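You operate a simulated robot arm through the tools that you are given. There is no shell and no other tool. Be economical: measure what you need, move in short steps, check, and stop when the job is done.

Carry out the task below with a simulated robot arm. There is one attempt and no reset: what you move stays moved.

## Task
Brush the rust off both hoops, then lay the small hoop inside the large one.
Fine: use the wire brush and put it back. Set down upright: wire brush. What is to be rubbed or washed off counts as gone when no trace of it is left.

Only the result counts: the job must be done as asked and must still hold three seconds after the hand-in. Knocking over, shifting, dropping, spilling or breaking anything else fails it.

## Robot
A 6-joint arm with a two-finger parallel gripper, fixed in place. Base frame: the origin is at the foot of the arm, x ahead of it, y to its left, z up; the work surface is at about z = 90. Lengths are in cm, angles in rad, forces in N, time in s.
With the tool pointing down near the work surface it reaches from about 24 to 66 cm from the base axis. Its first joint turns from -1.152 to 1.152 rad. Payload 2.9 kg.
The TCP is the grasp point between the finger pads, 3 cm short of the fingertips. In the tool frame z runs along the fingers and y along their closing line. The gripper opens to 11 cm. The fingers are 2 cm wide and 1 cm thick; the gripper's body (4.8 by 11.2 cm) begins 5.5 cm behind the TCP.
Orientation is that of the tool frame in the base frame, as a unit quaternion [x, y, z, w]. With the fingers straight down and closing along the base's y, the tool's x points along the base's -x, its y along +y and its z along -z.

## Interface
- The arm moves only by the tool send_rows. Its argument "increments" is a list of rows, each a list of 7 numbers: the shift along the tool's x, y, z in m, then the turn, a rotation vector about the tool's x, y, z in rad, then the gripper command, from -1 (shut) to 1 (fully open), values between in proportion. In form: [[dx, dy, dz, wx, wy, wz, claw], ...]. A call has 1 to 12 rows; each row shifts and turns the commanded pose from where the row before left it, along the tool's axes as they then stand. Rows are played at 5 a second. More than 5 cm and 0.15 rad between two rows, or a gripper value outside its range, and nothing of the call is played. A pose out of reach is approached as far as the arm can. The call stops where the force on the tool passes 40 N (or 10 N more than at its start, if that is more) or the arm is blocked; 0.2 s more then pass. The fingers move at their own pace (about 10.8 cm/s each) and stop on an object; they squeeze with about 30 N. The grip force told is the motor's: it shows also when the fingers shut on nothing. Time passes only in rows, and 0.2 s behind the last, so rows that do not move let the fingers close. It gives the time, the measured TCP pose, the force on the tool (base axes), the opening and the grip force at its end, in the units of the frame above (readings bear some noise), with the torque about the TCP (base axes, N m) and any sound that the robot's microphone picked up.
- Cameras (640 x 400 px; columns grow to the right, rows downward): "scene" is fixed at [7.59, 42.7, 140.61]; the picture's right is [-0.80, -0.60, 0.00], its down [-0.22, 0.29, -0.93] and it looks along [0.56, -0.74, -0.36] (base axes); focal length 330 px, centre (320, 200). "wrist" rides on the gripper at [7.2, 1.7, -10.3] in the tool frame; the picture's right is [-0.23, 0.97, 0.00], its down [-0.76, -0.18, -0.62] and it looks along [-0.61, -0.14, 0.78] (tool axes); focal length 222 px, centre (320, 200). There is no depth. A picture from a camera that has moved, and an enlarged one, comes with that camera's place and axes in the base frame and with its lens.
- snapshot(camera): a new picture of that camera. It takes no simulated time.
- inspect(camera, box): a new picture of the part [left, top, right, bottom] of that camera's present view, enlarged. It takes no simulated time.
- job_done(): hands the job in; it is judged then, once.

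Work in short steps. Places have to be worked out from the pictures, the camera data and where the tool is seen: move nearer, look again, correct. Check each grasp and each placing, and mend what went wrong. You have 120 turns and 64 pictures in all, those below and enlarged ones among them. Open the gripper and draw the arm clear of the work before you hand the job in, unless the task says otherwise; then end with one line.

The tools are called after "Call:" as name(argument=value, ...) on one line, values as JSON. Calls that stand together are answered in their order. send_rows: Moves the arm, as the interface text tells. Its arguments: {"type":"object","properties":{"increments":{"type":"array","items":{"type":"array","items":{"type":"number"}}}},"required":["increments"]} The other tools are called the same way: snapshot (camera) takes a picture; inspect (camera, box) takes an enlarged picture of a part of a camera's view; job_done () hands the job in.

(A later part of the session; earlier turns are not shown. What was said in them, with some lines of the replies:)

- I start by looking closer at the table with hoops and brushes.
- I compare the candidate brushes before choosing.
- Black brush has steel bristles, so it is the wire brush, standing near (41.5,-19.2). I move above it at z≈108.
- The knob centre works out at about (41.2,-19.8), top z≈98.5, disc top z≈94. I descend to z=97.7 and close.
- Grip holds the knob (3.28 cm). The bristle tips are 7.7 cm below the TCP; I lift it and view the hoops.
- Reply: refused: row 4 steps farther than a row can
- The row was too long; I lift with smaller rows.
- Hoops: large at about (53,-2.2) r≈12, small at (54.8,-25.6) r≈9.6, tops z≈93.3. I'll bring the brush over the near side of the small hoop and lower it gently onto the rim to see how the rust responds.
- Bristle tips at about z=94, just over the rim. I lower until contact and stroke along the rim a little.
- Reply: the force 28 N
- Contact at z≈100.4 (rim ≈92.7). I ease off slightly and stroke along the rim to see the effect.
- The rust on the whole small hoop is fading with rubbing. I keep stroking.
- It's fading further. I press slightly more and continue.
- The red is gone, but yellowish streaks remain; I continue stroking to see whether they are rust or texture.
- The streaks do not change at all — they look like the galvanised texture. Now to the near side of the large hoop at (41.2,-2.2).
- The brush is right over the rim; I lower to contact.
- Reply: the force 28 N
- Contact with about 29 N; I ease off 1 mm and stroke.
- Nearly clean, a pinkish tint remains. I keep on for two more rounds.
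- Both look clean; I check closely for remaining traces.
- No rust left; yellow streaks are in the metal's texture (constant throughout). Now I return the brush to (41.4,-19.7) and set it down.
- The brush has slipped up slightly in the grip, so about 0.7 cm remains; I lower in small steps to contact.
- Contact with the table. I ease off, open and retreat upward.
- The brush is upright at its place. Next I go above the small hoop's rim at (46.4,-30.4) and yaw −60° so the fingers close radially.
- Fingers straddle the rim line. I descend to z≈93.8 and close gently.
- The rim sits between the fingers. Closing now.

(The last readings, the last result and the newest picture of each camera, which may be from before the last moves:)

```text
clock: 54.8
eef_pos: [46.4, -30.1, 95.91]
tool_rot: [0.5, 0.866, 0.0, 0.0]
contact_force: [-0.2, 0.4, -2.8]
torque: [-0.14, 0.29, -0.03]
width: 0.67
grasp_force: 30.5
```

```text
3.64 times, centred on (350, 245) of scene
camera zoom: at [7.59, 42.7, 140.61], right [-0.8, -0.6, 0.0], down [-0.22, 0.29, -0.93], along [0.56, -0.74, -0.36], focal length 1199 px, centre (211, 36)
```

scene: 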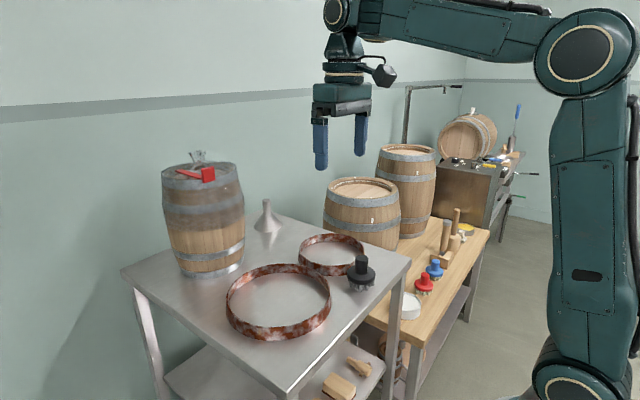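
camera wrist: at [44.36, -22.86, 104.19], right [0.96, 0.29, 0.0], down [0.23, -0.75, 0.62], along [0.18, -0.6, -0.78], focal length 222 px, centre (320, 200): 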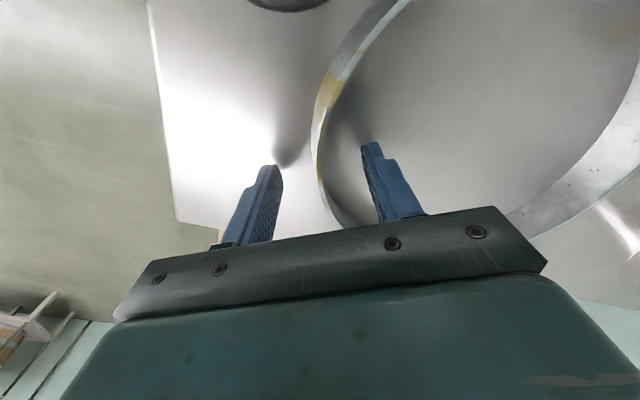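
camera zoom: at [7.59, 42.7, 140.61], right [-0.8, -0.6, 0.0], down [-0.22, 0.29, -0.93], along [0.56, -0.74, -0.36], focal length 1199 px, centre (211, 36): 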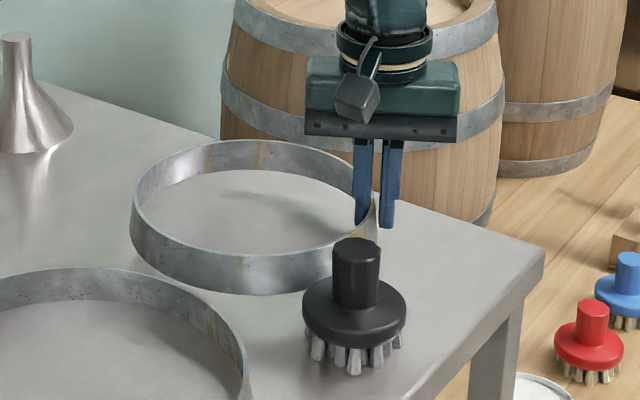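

The hoop is lifted level in the grip. I raise it to z≈106 and carry it above the large hoop.

Call:
send_rows(increments=[[0, 0, -0.03, 0, 0, 0, -1], [0, 0, -0.035, 0, 0, 0, -1], [0, 0, -0.035, 0, 0, 0, -1], [0.02636, 0.01334, 0, 0, 0, 0, -1], [0.02636, 0.01334, 0, 0, 0, 0, -1], [0.02636, 0.01334, 0, 0, 0, 0, -1], [0.02636, 0.01334, 0, 0, 0, 0, -1], [0.02636, 0.01334, 0, 0, 0, 0, -1], [0.02636, 0.01334, 0, 0, 0, 0, -1], [0.02636, 0.01334, 0, 0, 0, 0, -1], [0.02636, 0.01334, 0, 0, 0, 0, -1], [0, 0, 0, 0, 0, 0, -1]])

Call:
inspect(camera="scene", box=[200, 180, 400, 345])

Call:
snapshot(camera="wrist")

```text
clock: 57.4
eef_pos: [45.04, -6.56, 105.86]
tool_rot: [0.501, 0.866, 0.0, -0.001]
contact_force: [0.5, -0.2, -2.9]
torque: [-0.14, 0.33, -0.01]
width: 0.69
grasp_force: 30.4
```

```text
2.42 times, centred on (300, 262) of scene
camera zoom: at [7.59, 42.7, 140.61], right [-0.8, -0.6, 0.0], down [-0.22, 0.29, -0.93], along [0.56, -0.74, -0.36], focal length 799 px, centre (368, 48)
```

zoom: 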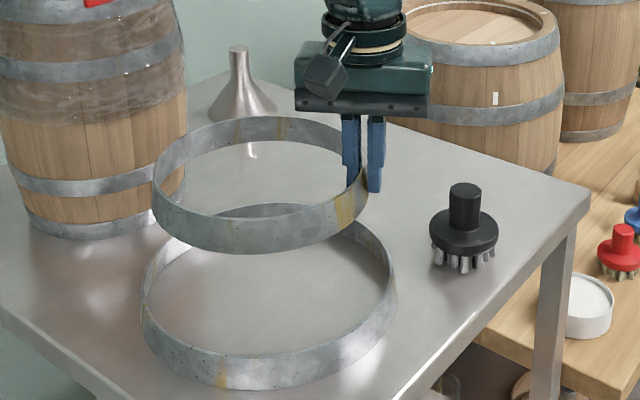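

```text
27 pictures are left
camera wrist: at [42.84, 0.76, 116.23], right [0.96, 0.29, 0.0], down [0.23, -0.75, 0.62], along [0.18, -0.6, -0.78], focal length 222 px, centre (320, 200)
```

wrist: 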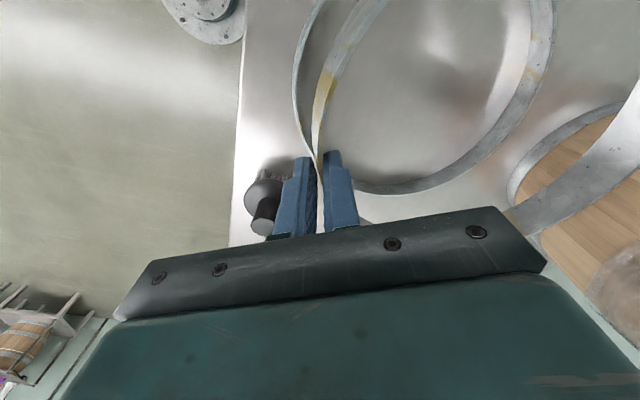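

Looks concentric within error. I descend partway (bottom still above the large rim) and check again.

Call:
send_rows(increments=[[0, 0, 0.03, 0, 0, 0, -1], [0, 0, 0.025, 0, 0, 0, -1], [0, 0, 0.015, 0, 0, 0, -1], [0, 0, 0.01, 0, 0, 0, -1], [0, 0, 0, 0, 0, 0, -1]])

Call:
inspect(camera="scene", box=[210, 220, 410, 345])

Call:
snapshot(camera="wrist")

```text
clock: 58.6
eef_pos: [45.05, -6.6, 97.76]
tool_rot: [0.5, 0.866, 0.0, 0.0]
contact_force: [0.6, -0.2, -2.4]
torque: [-0.14, 0.3, -0.01]
width: 0.7
grasp_force: 30.2
```

```text
3.20 times, centred on (310, 282) of scene
camera zoom: at [7.59, 42.7, 140.61], right [-0.8, -0.6, 0.0], down [-0.22, 0.29, -0.93], along [0.56, -0.74, -0.36], focal length 1055 px, centre (352, -64)
```

zoom: 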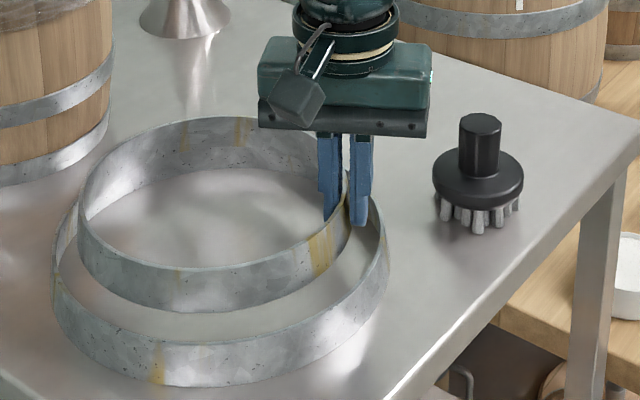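

```text
25 pictures are left
camera wrist: at [42.96, 0.67, 108.18], right [0.96, 0.29, 0.0], down [0.23, -0.75, 0.62], along [0.18, -0.6, -0.78], focal length 222 px, centre (320, 200)
```

wrist: 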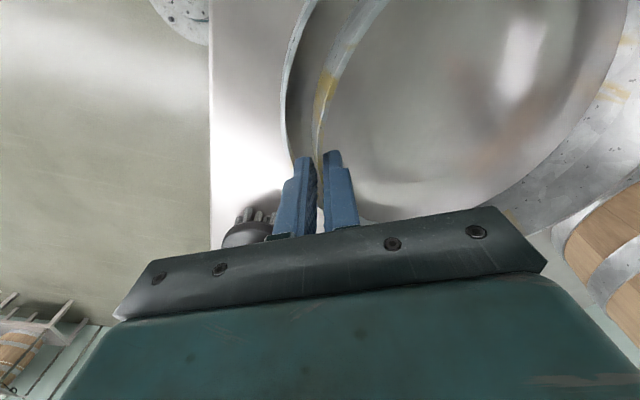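

Clearance about 1 cm on both sides. I lower the hoop onto the table.

Call:
send_rows(increments=[[0, 0, 0.01, 0, 0, 0, -1], [0, 0, 0.01, 0, 0, 0, -1], [0, 0, 0.01, 0, 0, 0, -1], [0, 0, 0.005, 0, 0, 0, -1], [0, 0, 0, 0, 0, 0, -1]])

Call:
inspect(camera="scene", box=[210, 220, 410, 345])

```text
clock: 59.8
eef_pos: [45.12, -6.53, 94.38]
tool_rot: [0.5, 0.866, 0.0, -0.001]
contact_force: [-0.3, -0.7, -3.6]
torque: [-0.15, 0.21, -0.02]
width: 0.67
grasp_force: 30.0
```

```text
3.20 times, centred on (310, 282) of scene
camera zoom: at [7.59, 42.7, 140.61], right [-0.8, -0.6, 0.0], down [-0.22, 0.29, -0.93], along [0.56, -0.74, -0.36], focal length 1055 px, centre (352, -64)
```

zoom: 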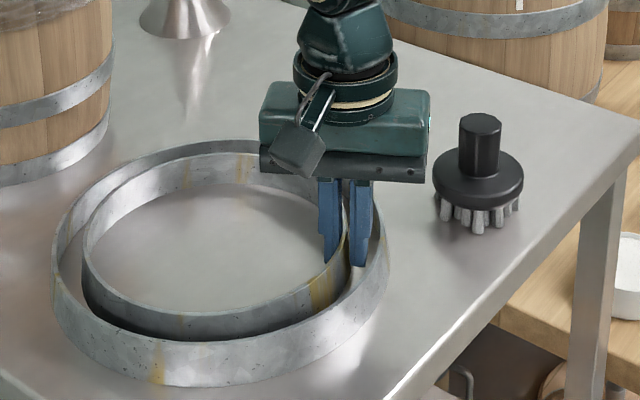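

It is inside with gaps all around. Last half centimetre down to contact.

Call:
send_rows(increments=[[0, 0, 0.002, 0, 0, 0, -1], [0, 0, 0.002, 0, 0, 0, -1], [0, 0, 0.001, 0, 0, 0, -1], [0, 0, 0, 0, 0, 0, -1]])

```text
clock: 60.8
eef_pos: [45.08, -6.6, 93.79]
tool_rot: [0.5, 0.866, 0.0, 0.0]
contact_force: [0.5, 0.0, -2.9]
torque: [-0.2, 0.28, 0.0]
width: 0.68
grasp_force: 30.5
```

Call:
send_rows(increments=[[0, 0, 0.001, 0, 0, 0, -1], [0, 0, 0.001, 0, 0, 0, -1], [0, 0, 0.001, 0, 0, 0, -1], [0, 0, 0, 0, 0, 0, -1]])

```text
clock: 61.8
eef_pos: [45.05, -6.5, 93.81]
tool_rot: [0.499, 0.866, 0.001, 0.002]
contact_force: [-4.6, -1.0, 24.9]
torque: [-0.2, 0.23, -0.07]
width: 0.68
grasp_force: 29.5
```

It rests on the table. I ease off, open slightly (≈1.7 cm) and rise.

Call:
send_rows(increments=[[0, 0, -0.002, 0, 0, 0, -1], [0, 0, 0, 0, 0, 0, -0.8], [0, 0, 0, 0, 0, 0, -0.7], [0, 0, 0, 0, 0, 0, -0.7], [0, 0, -0.01, 0, 0, 0, -0.7], [0, 0, -0.02, 0, 0, 0, -0.7], [0, 0, -0.03, 0, 0, 0, -0.7], [0, 0, -0.04, 0, 0, 0, -0.7], [0, 0, -0.05, 0, 0, 0, -0.5], [0, 0, -0.05, 0, 0, 0, 0], [0.04, 0, -0.02, 0, 0, 0, 0], [0, 0, 0, 0, 0, 0, 0]])

Call:
inspect(camera="scene", box=[210, 220, 410, 345])

Call:
snapshot(camera="scene")

Call:
snapshot(camera="wrist")

```text
clock: 64.4
eef_pos: [42.89, -3.1, 115.93]
tool_rot: [0.5, 0.866, 0.0, 0.001]
contact_force: [0.1, 0.0, 0.7]
torque: [-0.01, -0.02, -0.01]
width: 5.52
grasp_force: 0.0
```

```text
3.20 times, centred on (310, 282) of scene
camera zoom: at [7.58, 42.7, 140.61], right [-0.8, -0.6, 0.0], down [-0.22, 0.29, -0.93], along [0.56, -0.74, -0.36], focal length 1055 px, centre (352, -64)
```

zoom: 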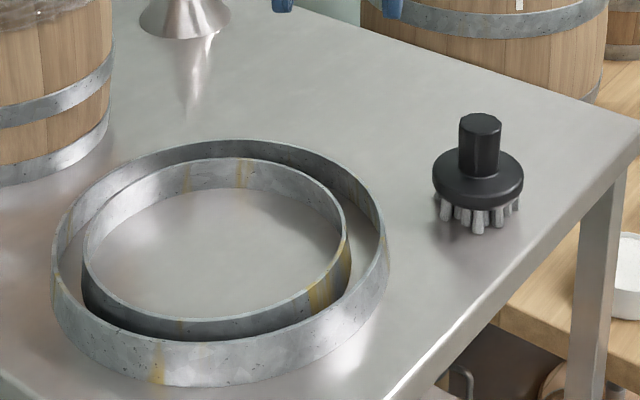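

```text
22 pictures are left
```

scene: 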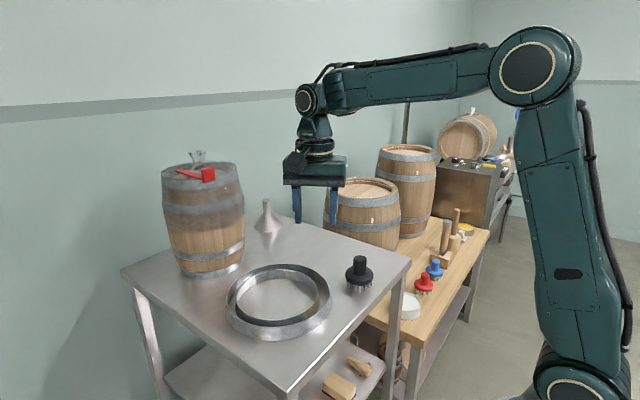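

```text
21 pictures are left
camera wrist: at [40.93, 4.15, 126.24], right [0.96, 0.29, 0.0], down [0.23, -0.75, 0.62], along [0.18, -0.6, -0.78], focal length 222 px, centre (320, 200)
```

wrist: 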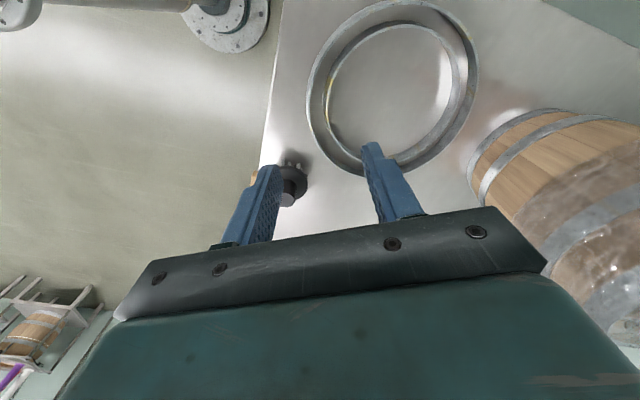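

Both hoops are clean, the small one lies flat inside the large, and the brush stands upright in its place; the gripper is open and clear. I hand in.

Call:
job_done()

```text
The job is handed in.
```

I brushed both hoops until no rust showed, laid the small hoop flat inside the large one, and put the wire brush back upright within about half a centimetre of where it started. Faint yellow streaks remain on the metal. They didn't change with further rubbing, so I took them to be part of the metal's surface and not rust.
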